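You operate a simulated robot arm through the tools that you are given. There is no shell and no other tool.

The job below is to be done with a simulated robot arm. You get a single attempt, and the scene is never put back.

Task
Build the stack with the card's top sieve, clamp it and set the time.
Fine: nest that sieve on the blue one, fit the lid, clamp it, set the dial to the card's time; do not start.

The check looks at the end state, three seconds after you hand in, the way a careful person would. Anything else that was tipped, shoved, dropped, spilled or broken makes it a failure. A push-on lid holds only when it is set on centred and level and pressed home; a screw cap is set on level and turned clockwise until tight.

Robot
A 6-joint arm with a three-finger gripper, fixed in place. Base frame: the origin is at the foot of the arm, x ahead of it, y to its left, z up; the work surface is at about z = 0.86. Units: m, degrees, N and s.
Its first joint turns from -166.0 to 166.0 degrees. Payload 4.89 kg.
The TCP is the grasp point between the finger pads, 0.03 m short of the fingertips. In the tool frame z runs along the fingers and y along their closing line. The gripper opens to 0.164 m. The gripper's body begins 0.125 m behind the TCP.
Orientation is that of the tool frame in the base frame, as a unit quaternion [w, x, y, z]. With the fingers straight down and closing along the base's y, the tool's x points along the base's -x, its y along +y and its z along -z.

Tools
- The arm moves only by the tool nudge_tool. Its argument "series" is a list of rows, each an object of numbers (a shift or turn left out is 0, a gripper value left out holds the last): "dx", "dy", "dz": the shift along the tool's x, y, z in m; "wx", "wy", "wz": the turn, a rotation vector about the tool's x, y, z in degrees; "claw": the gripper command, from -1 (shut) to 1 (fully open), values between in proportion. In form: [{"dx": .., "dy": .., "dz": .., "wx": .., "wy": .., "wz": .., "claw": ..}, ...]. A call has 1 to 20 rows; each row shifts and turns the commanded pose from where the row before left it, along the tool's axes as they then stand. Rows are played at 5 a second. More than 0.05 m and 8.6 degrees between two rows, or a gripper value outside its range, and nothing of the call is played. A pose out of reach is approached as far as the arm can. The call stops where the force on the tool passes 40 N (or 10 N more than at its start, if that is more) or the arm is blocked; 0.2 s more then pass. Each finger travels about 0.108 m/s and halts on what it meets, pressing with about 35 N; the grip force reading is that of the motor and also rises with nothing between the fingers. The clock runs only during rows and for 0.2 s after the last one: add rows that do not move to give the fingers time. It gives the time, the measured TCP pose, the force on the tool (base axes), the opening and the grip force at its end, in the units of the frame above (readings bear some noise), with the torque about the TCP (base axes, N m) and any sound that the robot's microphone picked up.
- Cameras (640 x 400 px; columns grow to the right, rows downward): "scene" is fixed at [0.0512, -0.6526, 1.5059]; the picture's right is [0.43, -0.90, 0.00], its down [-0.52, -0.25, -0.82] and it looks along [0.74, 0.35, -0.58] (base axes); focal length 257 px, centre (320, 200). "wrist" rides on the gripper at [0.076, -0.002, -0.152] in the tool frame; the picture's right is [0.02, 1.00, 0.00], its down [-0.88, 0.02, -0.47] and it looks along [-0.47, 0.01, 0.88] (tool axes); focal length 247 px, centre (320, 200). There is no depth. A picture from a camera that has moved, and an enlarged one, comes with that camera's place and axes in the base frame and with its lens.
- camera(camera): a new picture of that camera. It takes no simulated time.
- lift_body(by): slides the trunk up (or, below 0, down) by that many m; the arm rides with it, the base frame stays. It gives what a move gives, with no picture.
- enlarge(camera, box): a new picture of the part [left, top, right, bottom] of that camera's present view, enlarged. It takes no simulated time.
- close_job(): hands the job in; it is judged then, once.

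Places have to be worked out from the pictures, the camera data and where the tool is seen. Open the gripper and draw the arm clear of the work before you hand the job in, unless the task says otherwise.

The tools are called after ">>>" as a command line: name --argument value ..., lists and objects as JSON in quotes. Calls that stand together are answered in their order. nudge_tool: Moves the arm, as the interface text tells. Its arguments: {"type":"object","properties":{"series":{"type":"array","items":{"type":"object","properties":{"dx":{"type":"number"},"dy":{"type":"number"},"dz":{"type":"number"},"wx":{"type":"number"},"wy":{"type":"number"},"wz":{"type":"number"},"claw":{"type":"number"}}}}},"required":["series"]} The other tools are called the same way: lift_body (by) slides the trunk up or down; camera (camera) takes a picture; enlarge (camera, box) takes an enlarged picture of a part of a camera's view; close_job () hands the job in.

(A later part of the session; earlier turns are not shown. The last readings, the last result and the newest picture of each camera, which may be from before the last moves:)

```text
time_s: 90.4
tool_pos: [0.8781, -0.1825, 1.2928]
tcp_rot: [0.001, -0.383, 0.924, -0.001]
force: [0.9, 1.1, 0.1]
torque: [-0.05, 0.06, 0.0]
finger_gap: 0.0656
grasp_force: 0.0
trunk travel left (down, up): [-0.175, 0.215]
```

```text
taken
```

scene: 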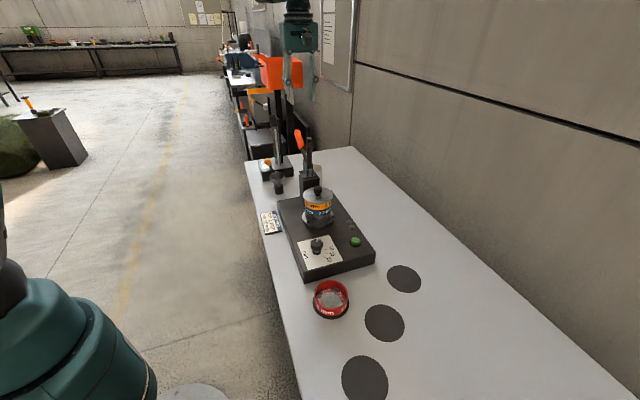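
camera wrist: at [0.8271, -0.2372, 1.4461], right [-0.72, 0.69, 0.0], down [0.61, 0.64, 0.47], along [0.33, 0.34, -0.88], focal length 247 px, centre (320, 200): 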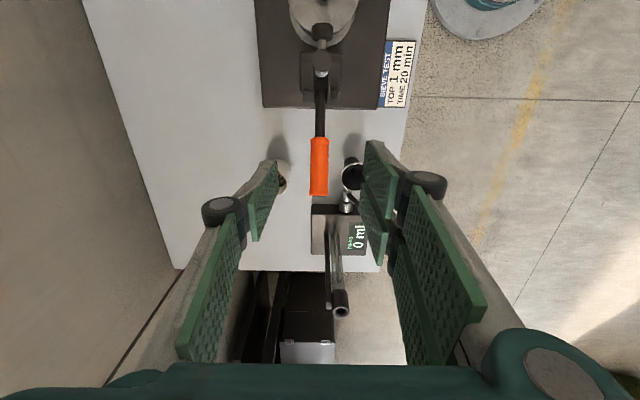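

The orange handle lies directly ahead in the tool's plane, running from (e 0.506, z 1.084) to (e 0.581, z 1.121). I'll move over it and straddle it with the fingers.

>>> nudge_tool --series '[{"dx": -0.032}, {"dx": -0.031}, {"dz": 0.045}, {"dz": 0.045}, {"dz": 0.045}, {}, {}]'

>>> camera --camera "wrist"

>>> enlarge --camera "scene" --box '[260, 60, 360, 220]'

```text
time_s: 92.0
tool_pos: [0.9232, -0.1379, 1.1583]
tcp_rot: [0.0, -0.383, 0.924, 0.0]
force: [0.6, 0.0, 0.0]
torque: [-0.03, 0.05, 0.04]
finger_gap: 0.0656
grasp_force: 0.1
trunk travel left (down, up): [-0.175, 0.215]
```

```text
taken
camera wrist: at [0.8714, -0.1938, 1.311], right [-0.72, 0.69, 0.0], down [0.61, 0.64, 0.47], along [0.33, 0.34, -0.88], focal length 247 px, centre (320, 200)
```

wrist: 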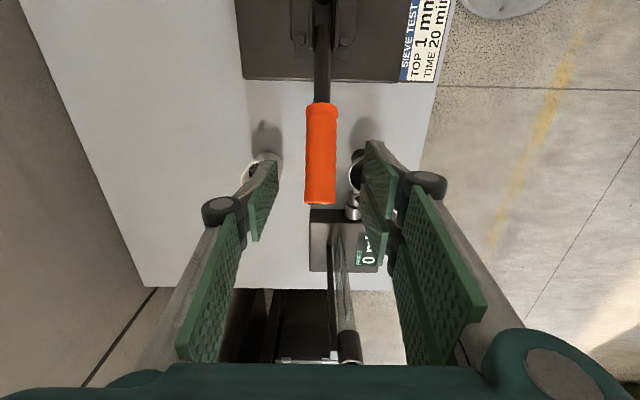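

```text
2.50 times, centred on (310, 140) of scene
camera zoom: at [0.0512, -0.6526, 1.5059], right [0.43, -0.9, 0.0], down [-0.52, -0.25, -0.82], along [0.74, 0.35, -0.58], focal length 644 px, centre (345, 350)
```

zoom: 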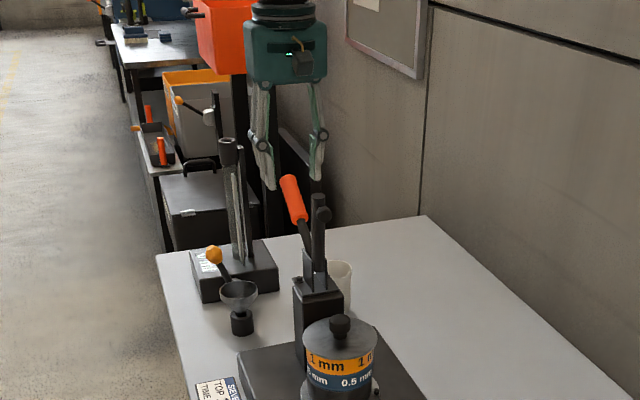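

The handle is centred between the fingers. I'll lower onto it and grip.

>>> nudge_tool --series '[{"dz": 0.03}, {"dz": 0.02}, {}, {"claw": -0.9}, {}, {}, {}]'

>>> camera --camera "wrist"

>>> enlarge --camera "scene" --box '[270, 90, 350, 220]'

```text
time_s: 93.6
tool_pos: [0.9233, -0.1383, 1.1074]
tcp_rot: [0.0, -0.384, 0.924, 0.0]
force: [-8.5, 3.5, -11.1]
torque: [0.74, -0.14, -0.75]
finger_gap: 0.0254
grasp_force: 44.8
trunk travel left (down, up): [-0.175, 0.215]
```

```text
taken
camera wrist: at [0.8705, -0.1937, 1.2612], right [-0.72, 0.69, 0.0], down [0.61, 0.64, 0.47], along [0.33, 0.34, -0.88], focal length 247 px, centre (320, 200)
```

wrist: 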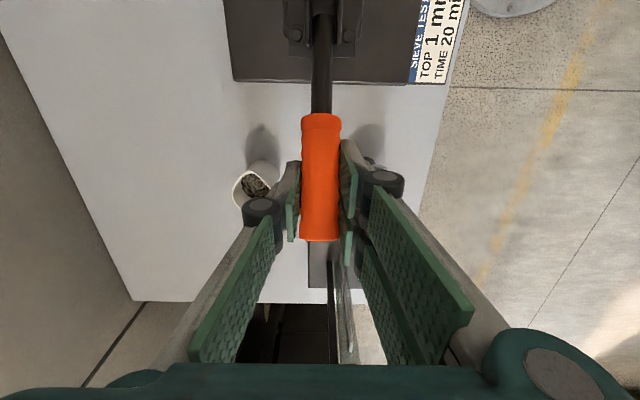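

```text
3.08 times, centred on (310, 155) of scene
camera zoom: at [0.0512, -0.6526, 1.5059], right [0.43, -0.9, 0.0], down [-0.52, -0.25, -0.82], along [0.74, 0.35, -0.58], focal length 792 px, centre (351, 338)
```

zoom: 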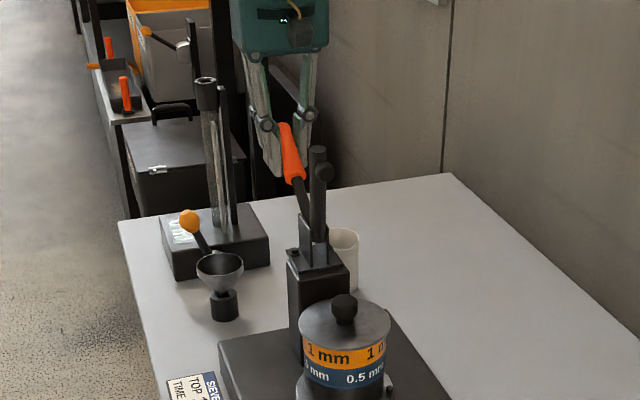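

The handle is gripped, with some side preload. I'll centre by 0.5 mm and start swinging it forward and up about the estimated pivot in small arc steps.

>>> nudge_tool --series '[{"dy": 0.0007}, {"dx": 0.0047, "dz": -0.0081}, {"dx": 0.0055, "dz": -0.0083}, {}]'

>>> enlarge --camera "scene" --box '[270, 90, 350, 220]'

```text
time_s: 94.6
tool_pos: [0.9154, -0.1456, 1.125]
tcp_rot: [0.0, -0.382, 0.924, 0.0]
force: [-8.7, 1.1, -23.6]
torque: [1.32, -0.55, -0.99]
finger_gap: 0.0252
grasp_force: 45.1
trunk travel left (down, up): [-0.175, 0.215]
```

```text
3.08 times, centred on (310, 155) of scene
camera zoom: at [0.0512, -0.6526, 1.5059], right [0.43, -0.9, 0.0], down [-0.52, -0.25, -0.82], along [0.74, 0.35, -0.58], focal length 792 px, centre (351, 338)
```

zoom: 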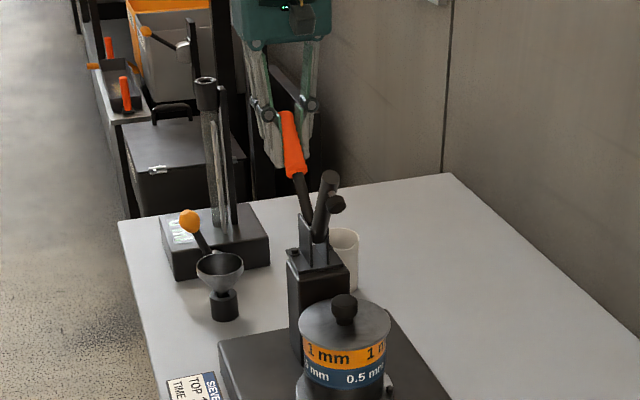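

The clamp arm swings forward as the handle comes up, so the linkage is coupled as expected. Continuing the arc.

>>> nudge_tool --series '[{"dx": 0.003, "dz": -0.0039, "dy": 0.0005}, {"dx": 0.0031, "dz": -0.0039, "dy": 0.0005}, {"dx": 0.0033, "dz": -0.0037}, {"dx": 0.0034, "dz": -0.0036}, {}]'

>>> enlarge --camera "scene" --box '[270, 90, 350, 220]'

>>> camera --camera "wrist"

```text
time_s: 95.8
tool_pos: [0.906, -0.1535, 1.1382]
tcp_rot: [0.0, -0.383, 0.924, 0.0]
force: [2.5, -7.3, -25.5]
torque: [1.53, -0.78, -0.76]
finger_gap: 0.0257
grasp_force: 45.7
trunk travel left (down, up): [-0.175, 0.215]
```

```text
3.08 times, centred on (310, 155) of scene
camera zoom: at [0.0512, -0.6526, 1.5059], right [0.43, -0.9, 0.0], down [-0.52, -0.25, -0.82], along [0.74, 0.35, -0.58], focal length 792 px, centre (351, 338)
```

zoom: 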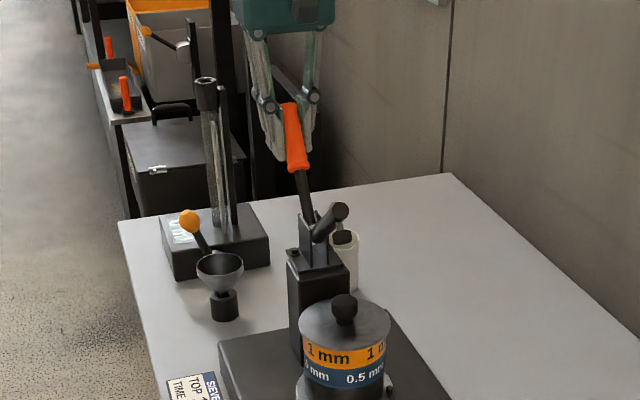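

```text
taken
camera wrist: at [0.8542, -0.2097, 1.2921], right [-0.72, 0.69, 0.0], down [0.61, 0.64, 0.47], along [0.33, 0.34, -0.88], focal length 247 px, centre (320, 200)
```

wrist: 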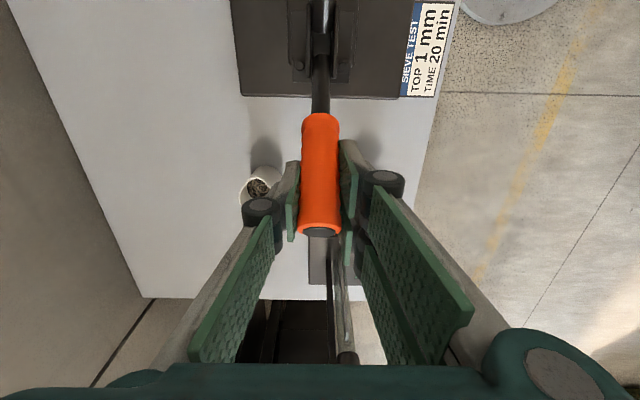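

The arm moves faster than the handle and is already well forward. I'll continue in smaller increments and trim the side force.

>>> nudge_tool --series '[{"dx": 0.0035, "dz": -0.0035, "dy": -0.0006}, {"dx": 0.0036, "dz": -0.0034}, {}]'

>>> enlarge --camera "scene" --box '[280, 110, 350, 220]'

```text
time_s: 96.6
tool_pos: [0.9006, -0.1598, 1.1467]
tcp_rot: [0.0, -0.383, 0.924, 0.001]
force: [-12.6, -3.9, -37.5]
torque: [1.56, -0.43, -0.82]
finger_gap: 0.0257
grasp_force: 44.9
trunk travel left (down, up): [-0.175, 0.215]
```

```text
3.64 times, centred on (315, 165) of scene
camera zoom: at [0.0512, -0.6526, 1.5059], right [0.43, -0.9, 0.0], down [-0.52, -0.25, -0.82], along [0.74, 0.35, -0.58], focal length 936 px, centre (338, 327)
```

zoom: 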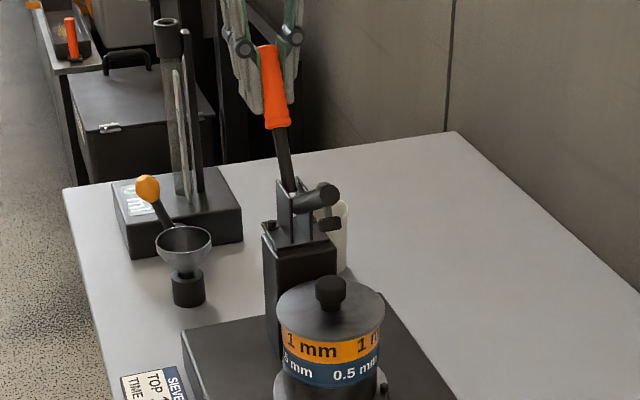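

The arm is about two-thirds down. The force is mostly radial, so my pivot estimate was slightly low; I'll use a corrected arc that flattens out.

>>> nudge_tool --series '[{"dx": 0.0034, "dz": -0.0018}, {"dx": 0.0033, "dz": -0.0019}, {}]'

>>> enlarge --camera "scene" --box '[280, 110, 350, 220]'

```text
time_s: 97.4
tool_pos: [0.8968, -0.1623, 1.1508]
tcp_rot: [-0.001, -0.382, 0.924, 0.0]
force: [0.8, 4.8, -21.7]
torque: [1.78, -0.6, -0.8]
finger_gap: 0.0258
grasp_force: 45.0
trunk travel left (down, up): [-0.175, 0.215]
```

```text
3.64 times, centred on (315, 165) of scene
camera zoom: at [0.0512, -0.6526, 1.5059], right [0.43, -0.9, 0.0], down [-0.52, -0.25, -0.82], along [0.74, 0.35, -0.58], focal length 936 px, centre (338, 327)
```

zoom: 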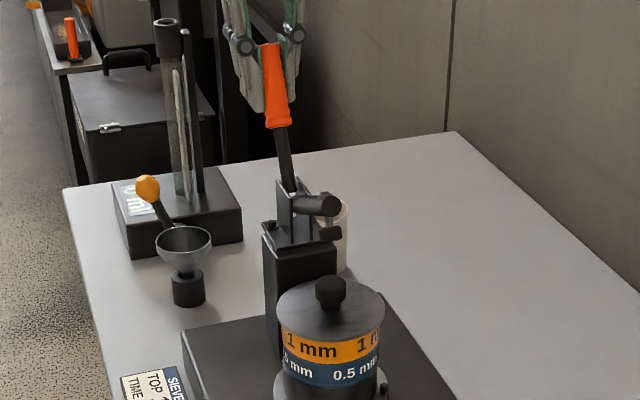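

>>> nudge_tool --series '[{"dx": 0.004, "dz": -0.0018}, {"dx": 0.0039, "dz": -0.0019}, {}]'

>>> nudge_tool --series '[{"dx": 0.0038, "dz": -0.002}, {"dx": 0.0037, "dz": -0.002}, {}]'

>>> enlarge --camera "scene" --box '[280, 110, 350, 220]'

```text
time_s: 98.2
tool_pos: [0.8904, -0.1699, 1.1542]
tcp_rot: [0.001, -0.383, 0.924, 0.0]
force: [12.3, 7.7, -2.7]
torque: [1.69, -0.48, -0.7]
finger_gap: 0.0255
grasp_force: 44.7
trunk travel left (down, up): [-0.175, 0.215]
```

```text
time_s: 99.0
tool_pos: [0.8844, -0.1743, 1.1574]
tcp_rot: [0.0, -0.382, 0.924, 0.0]
force: [7.0, -0.2, -14.3]
torque: [1.63, -0.27, -0.53]
finger_gap: 0.0257
grasp_force: 45.2
trunk travel left (down, up): [-0.175, 0.215]
```

```text
3.64 times, centred on (315, 165) of scene
camera zoom: at [0.0512, -0.6526, 1.5059], right [0.43, -0.9, 0.0], down [-0.52, -0.25, -0.82], along [0.74, 0.35, -0.58], focal length 936 px, centre (338, 327)
```

zoom: 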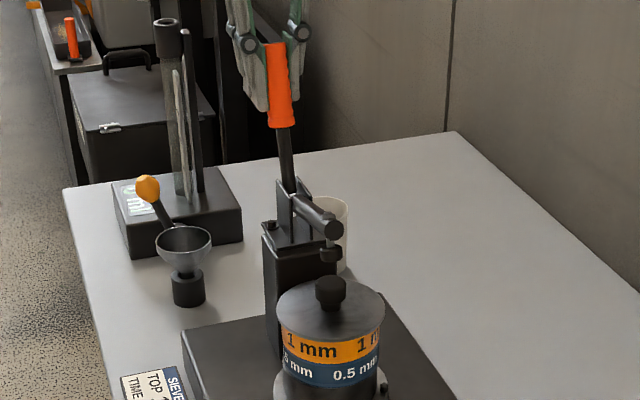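

The arm is close to horizontal, with the pad descending over the knob. Continuing the arc.

>>> nudge_tool --series '[{"dx": 0.0033, "dz": -0.0021}, {"dx": 0.0033, "dz": -0.0021}, {"dx": 0.0038, "dz": -0.0018}, {"dx": 0.0039, "dz": -0.0018}, {}]'

>>> enlarge --camera "scene" --box '[280, 110, 350, 220]'

```text
time_s: 99.7
tool_pos: [0.8798, -0.1806, 1.1599]
tcp_rot: [0.0, -0.383, 0.924, -0.001]
force: [4.2, -2.9, -24.3]
torque: [1.42, -0.07, -0.59]
finger_gap: 0.0258
grasp_force: 45.2
trunk travel left (down, up): [-0.175, 0.215]
stopped in row 3: the force on the tool passed its limit at 41 N (the readings are from after the stop); the commanded pose is now the measured one
```

```text
3.64 times, centred on (315, 165) of scene
camera zoom: at [0.0512, -0.6526, 1.5059], right [0.43, -0.9, 0.0], down [-0.52, -0.25, -0.82], along [0.74, 0.35, -0.58], focal length 936 px, centre (338, 327)
```

zoom: 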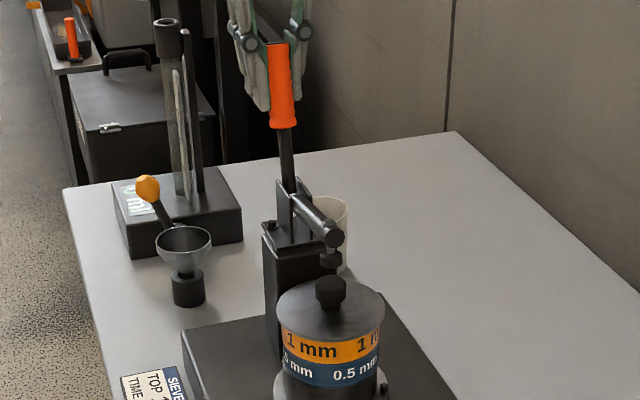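

That stop was a radial pull rather than pad contact. Refitting the pivot from the measured path gives (e 0.457, z 1.047) and a radius of about 0.118, so I'll continue with a flatter arc.

>>> nudge_tool --series '[{"dx": 0.0034, "dz": -0.0003}, {"dx": 0.0034, "dz": -0.0005}, {"dx": 0.004, "dz": -0.0009}, {}]'

>>> enlarge --camera "scene" --box '[280, 110, 350, 220]'

```text
time_s: 100.7
tool_pos: [0.8719, -0.1869, 1.1639]
tcp_rot: [0.0, -0.383, 0.924, 0.0]
force: [21.0, -2.1, -6.2]
torque: [1.66, -0.69, -0.36]
finger_gap: 0.0257
grasp_force: 44.8
trunk travel left (down, up): [-0.175, 0.215]
```

```text
3.64 times, centred on (315, 165) of scene
camera zoom: at [0.0512, -0.6526, 1.5059], right [0.43, -0.9, 0.0], down [-0.52, -0.25, -0.82], along [0.74, 0.35, -0.58], focal length 936 px, centre (338, 327)
```

zoom: 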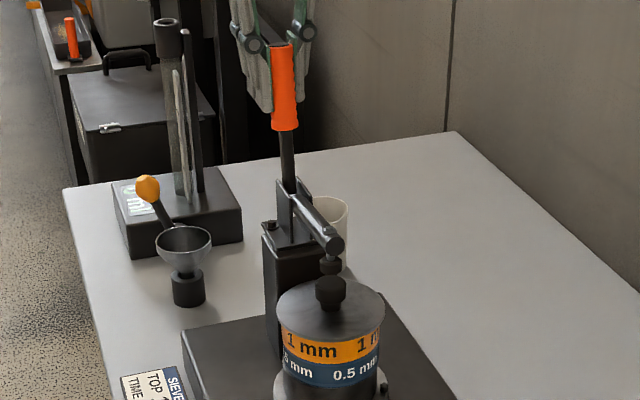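

The pad is almost on the knob. I'll trim the side force and continue towards vertical.

>>> nudge_tool --series '[{"dx": 0.002, "dz": -0.0002, "dy": -0.0006}, {"dx": 0.003, "dz": -0.0004}, {"dx": 0.003, "dz": -0.0004}, {}]'

>>> enlarge --camera "scene" --box '[290, 130, 345, 215]'

```text
time_s: 101.7
tool_pos: [0.8672, -0.1933, 1.1644]
tcp_rot: [-0.001, -0.383, 0.924, 0.0]
force: [17.6, 3.8, -5.6]
torque: [1.82, -0.91, -0.25]
finger_gap: 0.0256
grasp_force: 45.4
trunk travel left (down, up): [-0.175, 0.215]
```

```text
4.71 times, centred on (318, 172) of scene
camera zoom: at [0.0512, -0.6526, 1.5059], right [0.43, -0.9, 0.0], down [-0.52, -0.25, -0.82], along [0.74, 0.35, -0.58], focal length 1211 px, centre (332, 329)
```

zoom: 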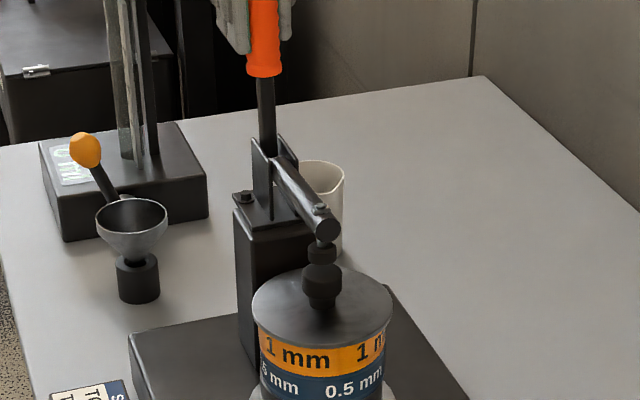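

The pad is at the knob. I'll push on towards the over-centre position in small steps.

>>> nudge_tool --series '[{"dx": 0.003, "dz": -0.0003}, {"dx": 0.003, "dz": -0.0003}, {}]'

>>> nudge_tool --series '[{"dx": 0.003, "dz": -0.0002}, {"dx": 0.003, "dz": -0.0002}, {}]'

>>> enlarge --camera "scene" --box '[290, 130, 345, 215]'

```text
time_s: 102.5
tool_pos: [0.863, -0.1977, 1.1643]
tcp_rot: [-0.001, -0.383, 0.924, 0.0]
force: [11.9, 0.9, -9.4]
torque: [0.92, -1.07, 0.16]
finger_gap: 0.0258
grasp_force: 45.2
trunk travel left (down, up): [-0.175, 0.215]
```

```text
time_s: 103.3
tool_pos: [0.8584, -0.2016, 1.1643]
tcp_rot: [-0.001, -0.383, 0.924, 0.0]
force: [6.3, 3.9, -17.3]
torque: [1.06, -1.03, 0.08]
finger_gap: 0.0257
grasp_force: 44.8
trunk travel left (down, up): [-0.175, 0.215]
```

```text
4.71 times, centred on (318, 172) of scene
camera zoom: at [0.0512, -0.6526, 1.5059], right [0.43, -0.9, 0.0], down [-0.52, -0.25, -0.82], along [0.74, 0.35, -0.58], focal length 1211 px, centre (332, 329)
```

zoom: 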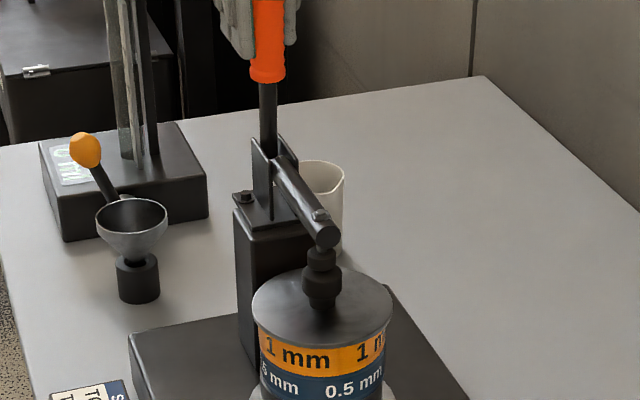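

The arm has come down a little more and the resistance is falling, so it may be going over centre. I'll continue to the stop.

>>> nudge_tool --series '[{"dx": 0.003, "dz": 0.0}, {"dx": 0.003, "dz": 0.0002}, {}]'

>>> nudge_tool --series '[{"dx": 0.003, "dz": 0.0002}, {"dx": 0.003, "dz": 0.0004}, {}]'

>>> enlarge --camera "scene" --box '[290, 130, 345, 215]'

```text
time_s: 104.1
tool_pos: [0.8552, -0.2058, 1.165]
tcp_rot: [-0.001, -0.383, 0.924, 0.001]
force: [1.6, 9.1, -22.4]
torque: [1.21, -0.88, -0.09]
finger_gap: 0.0256
grasp_force: 44.6
trunk travel left (down, up): [-0.175, 0.215]
```

```text
time_s: 104.9
tool_pos: [0.851, -0.2083, 1.1635]
tcp_rot: [-0.001, -0.383, 0.924, -0.001]
force: [6.5, 14.5, -16.1]
torque: [0.98, -0.69, -0.08]
finger_gap: 0.0255
grasp_force: 45.3
trunk travel left (down, up): [-0.175, 0.215]
```

```text
4.71 times, centred on (318, 172) of scene
camera zoom: at [0.0512, -0.6526, 1.5059], right [0.43, -0.9, 0.0], down [-0.52, -0.25, -0.82], along [0.74, 0.35, -0.58], focal length 1211 px, centre (332, 329)
```

zoom: 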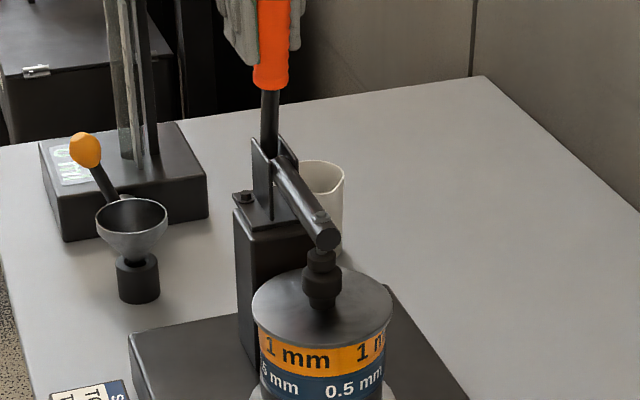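

>>> nudge_tool --series '[{"dx": 0.003, "dz": 0.0004}, {"dx": 0.003, "dz": 0.0005}, {}]'

>>> nudge_tool --series '[{"dx": 0.003, "dz": 0.0006}, {"dx": 0.003, "dz": 0.0007}, {}]'

>>> enlarge --camera "scene" --box '[290, 130, 345, 215]'

```text
time_s: 105.4
tool_pos: [0.8493, -0.2088, 1.1643]
tcp_rot: [0.002, -0.385, 0.923, 0.0]
force: [11.6, 10.9, -2.8]
torque: [-0.03, -0.05, 0.05]
finger_gap: 0.0255
grasp_force: 45.0
trunk travel left (down, up): [-0.175, 0.215]
stopped in row 2: the force on the tool passed its limit at 44 N (the readings are from after the stop); the commanded pose is now the measured one
```

```text
time_s: 105.8
tool_pos: [0.8506, -0.2094, 1.1645]
tcp_rot: [0.004, -0.385, 0.923, 0.001]
force: [10.5, 11.0, 0.3]
torque: [-0.04, 0.02, 0.07]
finger_gap: 0.0253
grasp_force: 44.8
trunk travel left (down, up): [-0.175, 0.215]
stopped in row 2: the force on the tool passed its limit at 47 N (the readings are from after the stop); the commanded pose is now the measured one
```

```text
4.71 times, centred on (318, 172) of scene
camera zoom: at [0.0512, -0.6526, 1.5059], right [0.43, -0.9, 0.0], down [-0.52, -0.25, -0.82], along [0.74, 0.35, -0.58], focal length 1211 px, centre (332, 329)
```

zoom: 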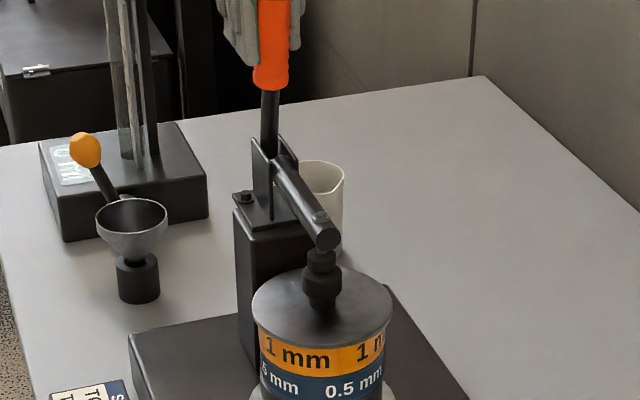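

The handle has reached a firm stop (44–47 N) just past vertical. I'll zoom in on the pad and knob, then release and see whether the clamp holds.

>>> nudge_tool --series '[{"claw": -0.6}, {"claw": -0.3}, {}, {}]'

>>> enlarge --camera "scene" --box '[300, 165, 340, 215]'

>>> camera --camera "wrist"

```text
time_s: 106.8
tool_pos: [0.8497, -0.2111, 1.165]
tcp_rot: [0.003, -0.385, 0.923, 0.001]
force: [-0.6, 0.3, 0.1]
torque: [-0.01, 0.0, 0.05]
finger_gap: 0.0578
grasp_force: 0.1
trunk travel left (down, up): [-0.175, 0.215]
```

```text
8.00 times, centred on (320, 190) of scene
camera zoom: at [0.0512, -0.6526, 1.5059], right [0.43, -0.9, 0.0], down [-0.52, -0.25, -0.82], along [0.74, 0.35, -0.58], focal length 2059 px, centre (320, 280)
```

zoom: 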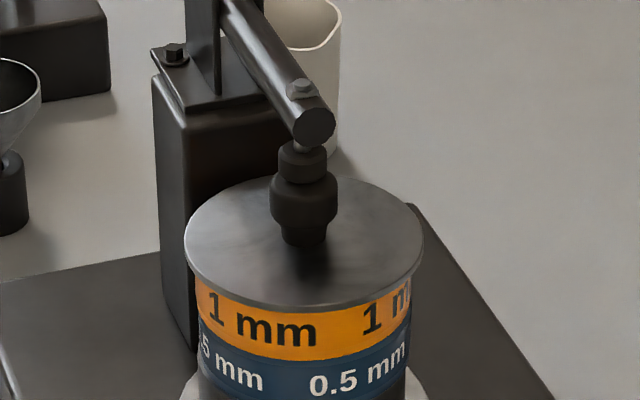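

```text
taken
camera wrist: at [0.7965, -0.2675, 1.3168], right [-0.72, 0.69, 0.0], down [0.6, 0.64, 0.48], along [0.33, 0.35, -0.88], focal length 247 px, centre (320, 200)
```

wrist: 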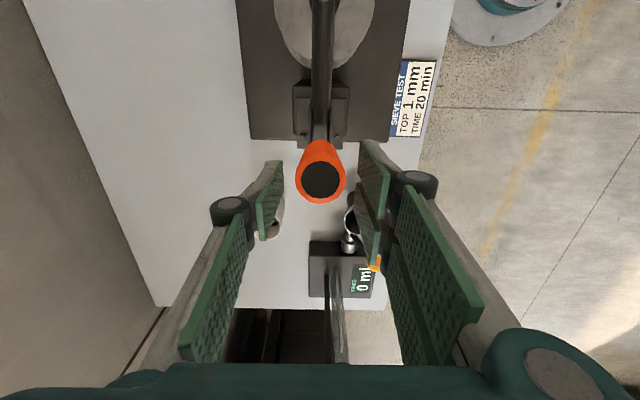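

The clamp stays closed with the pad on the knob and the handle vertical. Now the dial: I'll rise clear of the handle and move over the dial knob at about (0.596, -0.379).

>>> nudge_tool --series '[{"dz": -0.04}, {"dz": -0.045}, {"dz": -0.045}, {"dx": 0.0373, "dy": 0.0076}, {"dx": 0.0373, "dy": 0.0076}, {"dx": 0.0373, "dy": 0.0076}, {"dx": 0.0373, "dy": 0.0076}, {"dx": 0.0373, "dy": 0.0076}, {"dx": 0.0373, "dy": 0.0076}, {"dx": 0.0373, "dy": 0.0076}, {"dx": 0.0373, "dy": 0.0076}, {"dz": 0.045}, {"dz": 0.045}, {"dz": 0.045}, {"dz": 0.045}, {}]'

>>> camera --camera "wrist"

>>> enlarge --camera "scene" --box '[270, 150, 370, 280]'

```text
time_s: 110.2
tool_pos: [0.5981, -0.38, 1.1114]
tcp_rot: [0.004, -0.384, 0.923, 0.0]
force: [1.0, 0.8, 0.0]
torque: [0.01, 0.07, 0.02]
finger_gap: 0.0572
grasp_force: 0.1
trunk travel left (down, up): [-0.175, 0.215]
```

```text
taken
camera wrist: at [0.5449, -0.4368, 1.2642], right [-0.72, 0.69, 0.0], down [0.6, 0.64, 0.48], along [0.33, 0.35, -0.88], focal length 247 px, centre (320, 200)
```

wrist: 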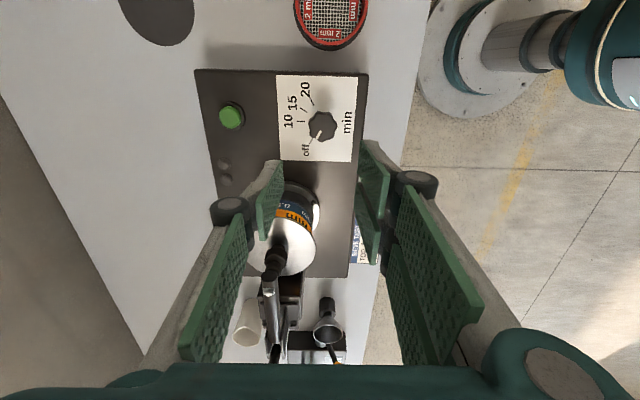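

```text
3.08 times, centred on (320, 215) of scene
camera zoom: at [0.0512, -0.6526, 1.5059], right [0.43, -0.9, 0.0], down [-0.52, -0.25, -0.82], along [0.74, 0.35, -0.58], focal length 792 px, centre (320, 154)
```

zoom: 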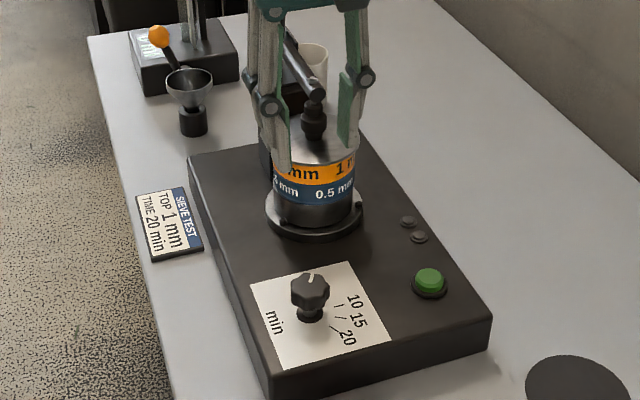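

The dial is in view. I'm zooming in on it and on the scale, and taking out a 0.45° tilt the tool picked up.

>>> nudge_tool --series '[{"wy": 0.45}, {}]'

>>> enlarge --camera "wrist" --box '[270, 65, 370, 175]'

>>> enlarge --camera "scene" --box '[295, 225, 355, 275]'

```text
time_s: 110.8
tool_pos: [0.5968, -0.3803, 1.1119]
tcp_rot: [0.0, -0.385, 0.923, 0.0]
force: [0.0, -0.2, -0.7]
torque: [0.0, 0.02, -0.01]
finger_gap: 0.0576
grasp_force: 0.1
trunk travel left (down, up): [-0.175, 0.215]
```

```text
3.64 times, centred on (320, 120) of wrist
camera zoom: at [0.5452, -0.4358, 1.2652], right [-0.72, 0.69, 0.0], down [0.61, 0.64, 0.47], along [0.33, 0.34, -0.88], focal length 898 px, centre (320, 491)
```

zoom: 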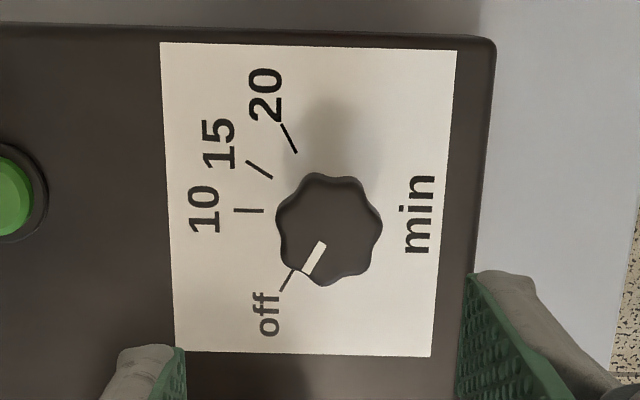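

```text
8.00 times, centred on (325, 250) of scene
camera zoom: at [0.0512, -0.6526, 1.5059], right [0.43, -0.9, 0.0], down [-0.52, -0.25, -0.82], along [0.74, 0.35, -0.58], focal length 2059 px, centre (280, -200)
```

zoom: 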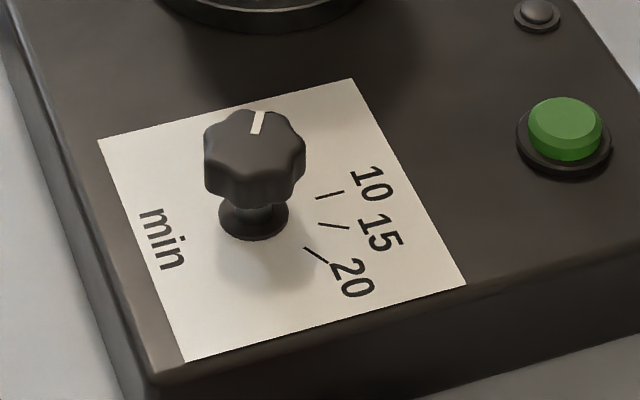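

Triangulation puts the knob head at z≈0.895 right under the tool, diameter 43 mm, with the panel at z 0.86. The ticks are at off −60°, 10 at 0°, 15 at 30° and 20 at 60°, so I need exactly 120° clockwise. Descending towards it.

>>> nudge_tool --series '[{"dy": 0.0015}, {"dz": 0.045}, {"dz": 0.045}, {"dz": 0.045}, {"dz": 0.035}, {}]'

>>> enlarge --camera "wrist" --box '[240, 90, 400, 230]'

>>> enlarge --camera "scene" --box '[285, 195, 355, 275]'

```text
time_s: 112.2
tool_pos: [0.5943, -0.379, 0.944]
tcp_rot: [0.0, -0.384, 0.923, -0.001]
force: [0.2, -0.7, 0.6]
torque: [0.05, 0.03, -0.01]
finger_gap: 0.0575
grasp_force: 0.0
trunk travel left (down, up): [-0.175, 0.215]
```

```text
2.86 times, centred on (320, 160) of wrist
camera zoom: at [0.5437, -0.4339, 1.0955], right [-0.72, 0.69, 0.0], down [0.61, 0.64, 0.47], along [0.33, 0.34, -0.88], focal length 706 px, centre (320, 314)
```

zoom: 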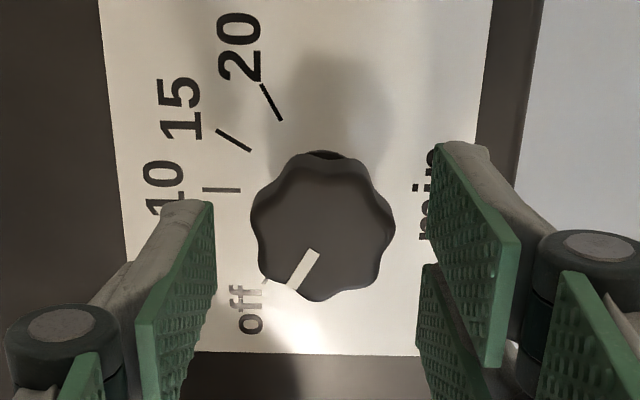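

```text
5.00 times, centred on (320, 235) of scene
camera zoom: at [0.0512, -0.6526, 1.5059], right [0.43, -0.9, 0.0], down [-0.52, -0.25, -0.82], along [0.74, 0.35, -0.58], focal length 1287 px, centre (320, 25)
```

zoom: 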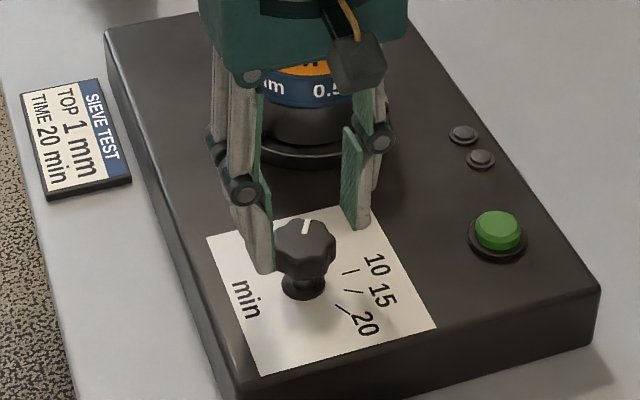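

It is well centred. I'll lower around the knob head and grip.

>>> nudge_tool --series '[{"dz": 0.025}, {"dz": 0.018}, {}, {"claw": -0.7}, {}, {}, {}]'

>>> enlarge --camera "scene" --box '[285, 195, 355, 275]'

>>> enlarge --camera "wrist" --box '[240, 90, 400, 230]'

```text
time_s: 113.8
tool_pos: [0.5952, -0.3783, 0.8998]
tcp_rot: [0.001, -0.385, 0.923, -0.001]
force: [-11.9, 10.7, -14.7]
torque: [0.1, 0.18, 0.02]
finger_gap: 0.0406
grasp_force: 45.5
trunk travel left (down, up): [-0.175, 0.215]
```

```text
5.00 times, centred on (320, 235) of scene
camera zoom: at [0.0512, -0.6526, 1.5059], right [0.43, -0.9, 0.0], down [-0.52, -0.25, -0.82], along [0.74, 0.35, -0.58], focal length 1287 px, centre (320, 25)
```

zoom: 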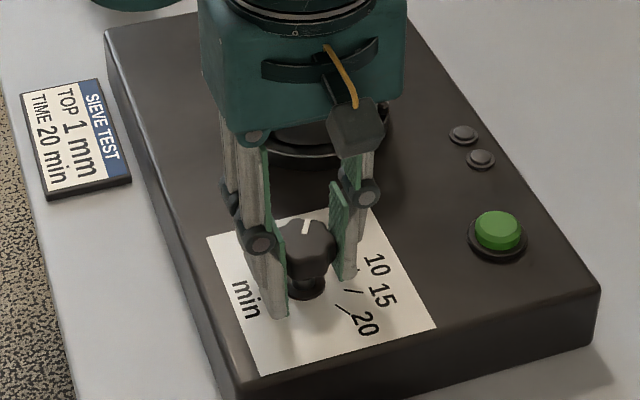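

```text
2.86 times, centred on (320, 160) of wrist
camera zoom: at [0.543, -0.4339, 1.0526], right [-0.72, 0.69, 0.0], down [0.61, 0.64, 0.47], along [0.33, 0.34, -0.88], focal length 706 px, centre (320, 314)
```

zoom: 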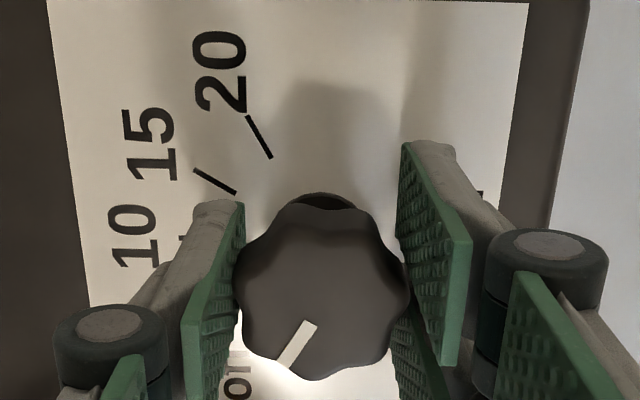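

The knob is gripped at 40.6 mm, with about 16 N of side preload. I'll recentre by 1 mm and turn clockwise 40° first.

>>> nudge_tool --series '[{"dy": 0.001, "dz": 0.0006}, {}, {"wz": 8}, {"wz": 8}, {"wz": 8}, {"wz": 8}, {"wz": 8}, {}]'

>>> enlarge --camera "scene" --box '[285, 195, 355, 275]'

>>> enlarge --camera "wrist" --box '[240, 90, 400, 230]'

```text
time_s: 115.6
tool_pos: [0.5947, -0.3773, 0.8997]
tcp_rot: [0.001, -0.045, 0.999, -0.001]
force: [2.9, 26.3, 23.7]
torque: [0.74, -0.03, 0.05]
finger_gap: 0.0408
grasp_force: 44.7
trunk travel left (down, up): [-0.175, 0.215]
```

```text
5.00 times, centred on (320, 235) of scene
camera zoom: at [0.0512, -0.6526, 1.5059], right [0.43, -0.9, 0.0], down [-0.52, -0.25, -0.82], along [0.74, 0.35, -0.58], focal length 1287 px, centre (320, 25)
```

zoom: 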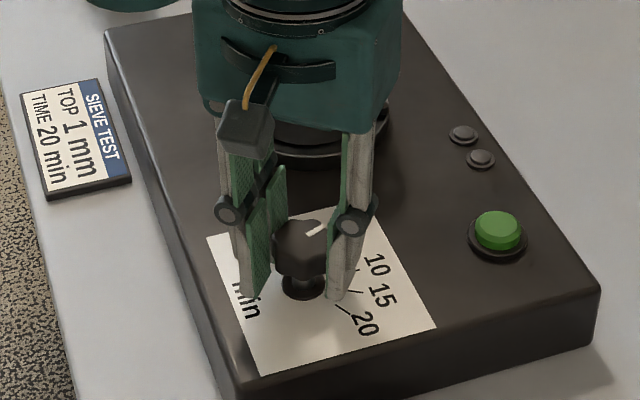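

```text
2.86 times, centred on (320, 160) of wrist
camera zoom: at [0.5189, -0.3856, 1.0524], right [-0.11, 0.99, 0.0], down [0.87, 0.1, 0.47], along [0.47, 0.05, -0.88], focal length 706 px, centre (320, 314)
```

zoom: 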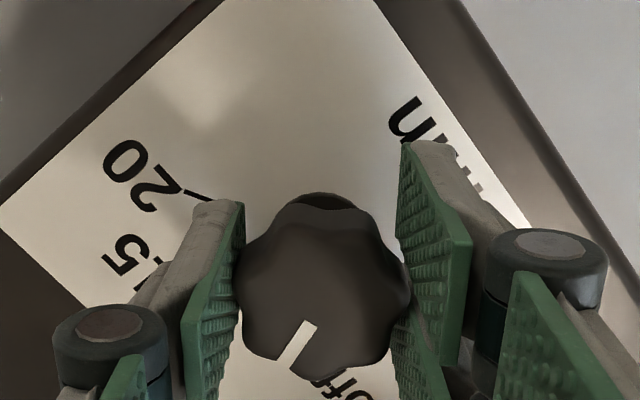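

The knob turns with the gripper. I'll trim the side and vertical load and turn another 40°.

>>> nudge_tool --series '[{"dy": 0.0012, "dz": -0.0009}, {}, {"wz": 8}, {"wz": 8}, {"wz": 8}, {"wz": 8}, {"wz": 8}, {}]'

>>> enlarge --camera "scene" --box '[285, 195, 355, 275]'

```text
time_s: 117.4
tool_pos: [0.5952, -0.3755, 0.9002]
tcp_rot: [0.001, 0.299, 0.954, -0.002]
force: [6.5, 36.4, -4.1]
torque: [0.7, -0.03, 0.05]
finger_gap: 0.0406
grasp_force: 45.1
trunk travel left (down, up): [-0.175, 0.215]
```

```text
5.00 times, centred on (320, 235) of scene
camera zoom: at [0.0512, -0.6526, 1.5059], right [0.43, -0.9, 0.0], down [-0.52, -0.25, -0.82], along [0.74, 0.35, -0.58], focal length 1287 px, centre (320, 25)
```

zoom: 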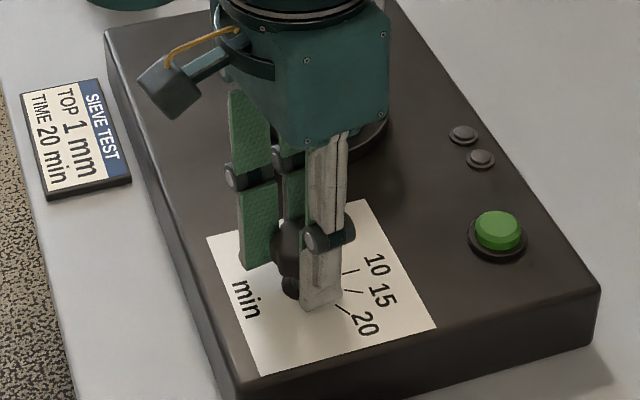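

The side force has grown because the knob axis sits a few mm ahead of the TCP. I'll relieve it and orbit the TCP slightly (+y per step) while turning the last 40°.

>>> nudge_tool --series '[{"dy": 0.0008, "dx": 0.0004}, {"dy": 0.0008, "dx": 0.0004}, {}]'

>>> nudge_tool --series '[{"wz": 8, "dy": 0.0004}, {"wz": 8, "dy": 0.0004}, {}]'

```text
time_s: 118.2
tool_pos: [0.5935, -0.3761, 0.8995]
tcp_rot: [0.001, 0.3, 0.954, -0.001]
force: [6.3, 13.1, -1.4]
torque: [0.07, -0.13, 0.02]
finger_gap: 0.0408
grasp_force: 45.0
trunk travel left (down, up): [-0.175, 0.215]
```

```text
time_s: 119.0
tool_pos: [0.5952, -0.3764, 0.8993]
tcp_rot: [0.0, 0.43, 0.903, -0.001]
force: [6.3, -5.2, 5.4]
torque: [-0.27, -0.2, 0.03]
finger_gap: 0.0406
grasp_force: 44.8
trunk travel left (down, up): [-0.175, 0.215]
```

The forces are low now. Turning the remaining 24°.

>>> nudge_tool --series '[{"wz": 8, "dy": 0.0003}, {"wz": 8, "dy": 0.0003}, {"wz": 8, "dy": 0.0003}, {}, {}]'

>>> camera --camera "wrist"

>>> enlarge --camera "scene" --box '[285, 195, 355, 275]'

```text
time_s: 120.2
tool_pos: [0.5968, -0.3757, 0.8982]
tcp_rot: [0.001, 0.608, 0.794, 0.0]
force: [6.4, -19.4, 14.9]
torque: [-0.47, -0.2, -0.01]
finger_gap: 0.0405
grasp_force: 45.0
trunk travel left (down, up): [-0.175, 0.215]
```

```text
taken
camera wrist: at [0.5749, -0.3018, 1.0523], right [0.96, 0.28, 0.0], down [0.25, -0.84, 0.47], along [0.13, -0.46, -0.88], focal length 247 px, centre (320, 200)
```

wrist: 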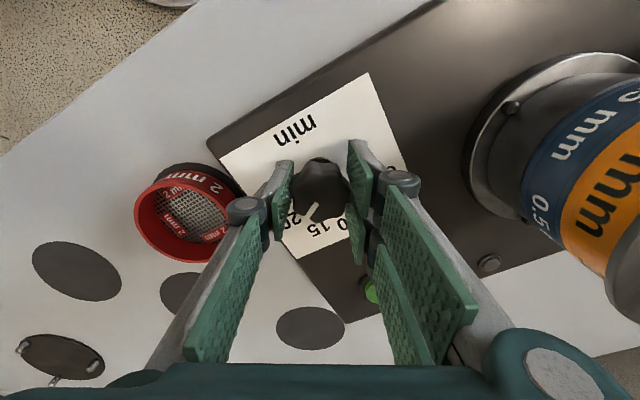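

```text
5.00 times, centred on (320, 235) of scene
camera zoom: at [0.0512, -0.6526, 1.5059], right [0.43, -0.9, 0.0], down [-0.52, -0.25, -0.82], along [0.74, 0.35, -0.58], focal length 1287 px, centre (320, 25)
```

zoom: 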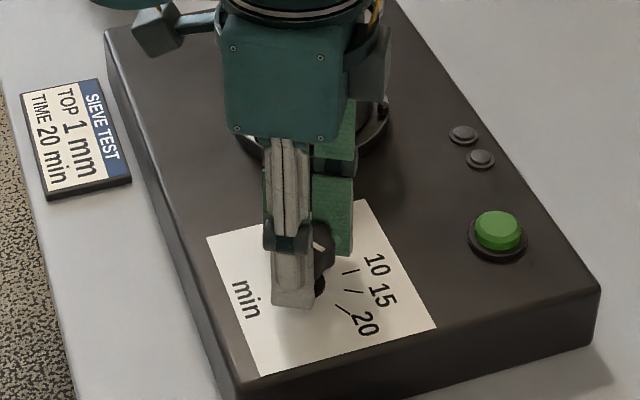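

The total rotation is 120.2° by the tool pose. I'll open gently and rise to check the pointer against the 20 tick.

>>> nudge_tool --series '[{"dz": -0.0006}, {"claw": -0.4}, {"claw": -0.2}, {}, {"dz": -0.03}, {"dz": -0.04}, {"dz": -0.04}, {}]'

>>> camera --camera "wrist"

>>> enlarge --camera "wrist" --box '[250, 80, 390, 190]'

>>> enlarge --camera "scene" --box '[295, 225, 355, 275]'

```text
time_s: 122.0
tool_pos: [0.5958, -0.3751, 1.0098]
tcp_rot: [0.001, 0.607, 0.795, -0.001]
force: [-0.5, -0.6, 0.6]
torque: [-0.05, -0.07, 0.01]
finger_gap: 0.0659
grasp_force: 0.2
trunk travel left (down, up): [-0.175, 0.215]
```

```text
taken
camera wrist: at [0.5752, -0.3007, 1.163], right [0.96, 0.28, 0.0], down [0.25, -0.84, 0.47], along [0.13, -0.46, -0.88], focal length 247 px, centre (320, 200)
```

wrist: 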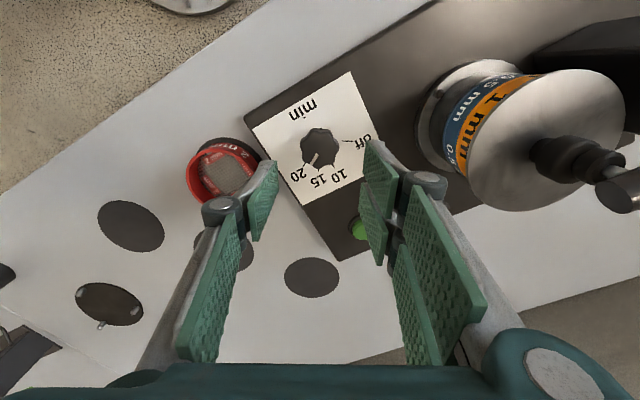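

```text
3.64 times, centred on (320, 135) of wrist
camera zoom: at [0.5752, -0.3007, 1.163], right [0.96, 0.28, 0.0], down [0.25, -0.84, 0.47], along [0.13, -0.46, -0.88], focal length 898 px, centre (320, 436)
```

zoom: 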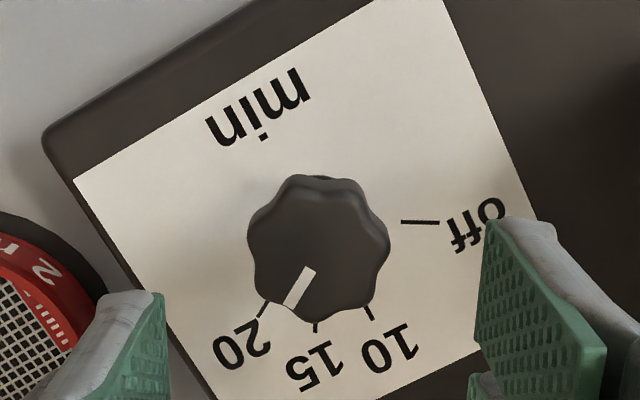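

```text
8.00 times, centred on (325, 250) of scene
camera zoom: at [0.0512, -0.6526, 1.5059], right [0.43, -0.9, 0.0], down [-0.52, -0.25, -0.82], along [0.74, 0.35, -0.58], focal length 2059 px, centre (280, -200)
```

zoom: 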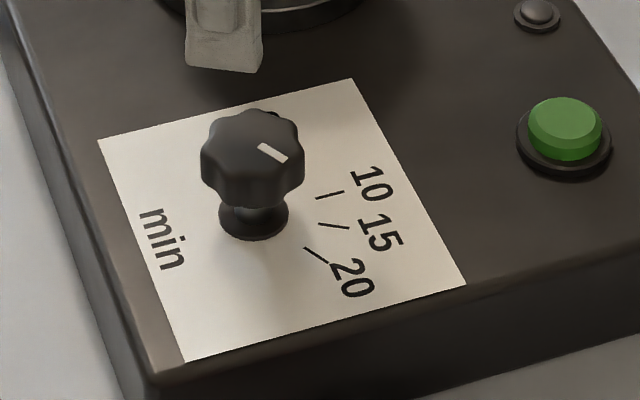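

In both views the pointer sits about 5–6° short of the 20 tick (the knob slipped slightly in the grip). I'll regrip and turn it the remaining amount.

>>> nudge_tool --series '[{"dz": 0.04}, {"dz": 0.04}, {"dz": 0.03}, {}, {"claw": -0.7}, {}, {}, {}]'

>>> enlarge --camera "wrist" --box '[250, 110, 390, 230]'

```text
time_s: 123.8
tool_pos: [0.5958, -0.374, 0.8997]
tcp_rot: [0.001, 0.608, 0.794, 0.0]
force: [-5.8, -0.6, -14.6]
torque: [-0.17, 0.13, -0.04]
finger_gap: 0.0406
grasp_force: 44.6
trunk travel left (down, up): [-0.175, 0.215]
```

```text
3.33 times, centred on (320, 170) of wrist
camera zoom: at [0.575, -0.3013, 1.0535], right [0.96, 0.28, 0.0], down [0.25, -0.84, 0.47], along [0.13, -0.46, -0.88], focal length 823 px, centre (320, 300)
```

zoom: 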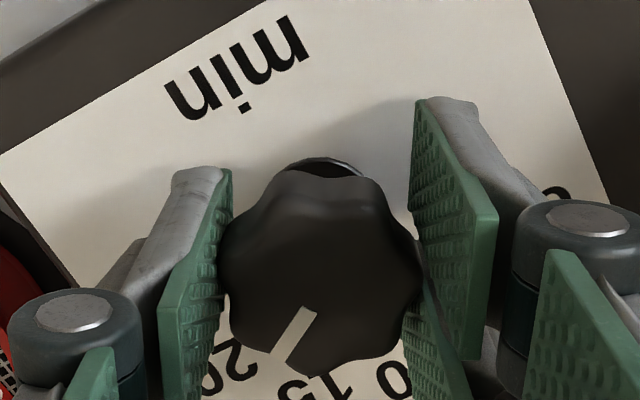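

Regripped with low forces. Turning 6° more, then releasing and checking.

>>> nudge_tool --series '[{"wz": 3}, {"wz": 3}, {}, {}, {"claw": -0.4}, {"claw": -0.2}, {}, {"dz": -0.03}, {"dz": -0.04}, {"dz": -0.04}, {}]'

>>> enlarge --camera "wrist" --box '[270, 100, 370, 180]'

>>> enlarge --camera "scene" --box '[305, 230, 345, 265]'

```text
time_s: 126.2
tool_pos: [0.595, -0.3741, 1.0099]
tcp_rot: [0.0, 0.648, 0.762, -0.001]
force: [-0.1, 0.2, 0.2]
torque: [-0.09, -0.05, 0.01]
finger_gap: 0.0658
grasp_force: 0.1
trunk travel left (down, up): [-0.175, 0.215]
```

```text
5.00 times, centred on (320, 140) of wrist
camera zoom: at [0.5819, -0.2993, 1.1628], right [0.98, 0.18, 0.0], down [0.16, -0.87, 0.47], along [0.09, -0.47, -0.88], focal length 1235 px, centre (320, 500)
```

zoom: 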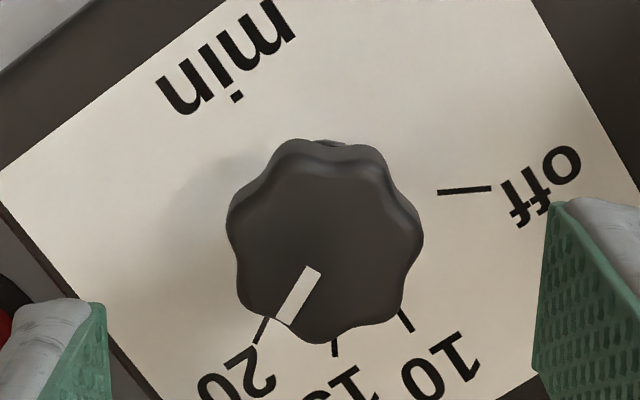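

```text
11.43 times, centred on (325, 248) of scene
camera zoom: at [0.0512, -0.6526, 1.5059], right [0.43, -0.9, 0.0], down [-0.52, -0.25, -0.82], along [0.74, 0.35, -0.58], focal length 2942 px, centre (263, -343)
```

zoom: 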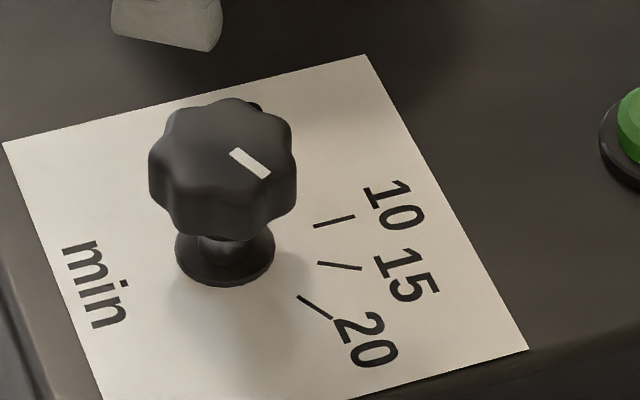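

The pointer is now very near the 20 tick, maybe a few degrees past. I'm zooming in more for a precise reading.

>>> enlarge --camera "wrist" --box '[298, 138, 348, 172]'

>>> enlarge --camera "scene" --box '[314, 238, 338, 260]'

```text
11.76 times, centred on (323, 155) of wrist
camera zoom: at [0.5819, -0.2993, 1.1628], right [0.98, 0.18, 0.0], down [0.16, -0.87, 0.47], along [0.09, -0.47, -0.88], focal length 2906 px, centre (285, 729)
```

zoom: 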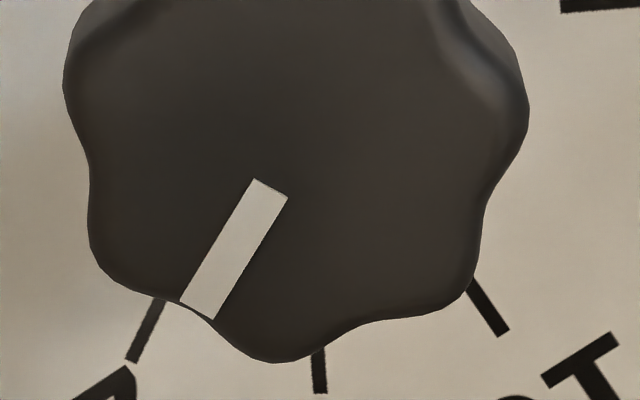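

```text
16.00 times, centred on (326, 249) of scene
camera zoom: at [0.0512, -0.6526, 1.5059], right [0.43, -0.9, 0.0], down [-0.52, -0.25, -0.82], along [0.74, 0.35, -0.58], focal length 4118 px, centre (224, -584)
```

zoom: 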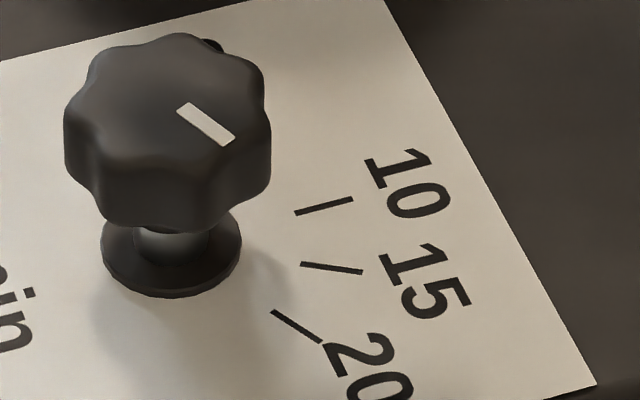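

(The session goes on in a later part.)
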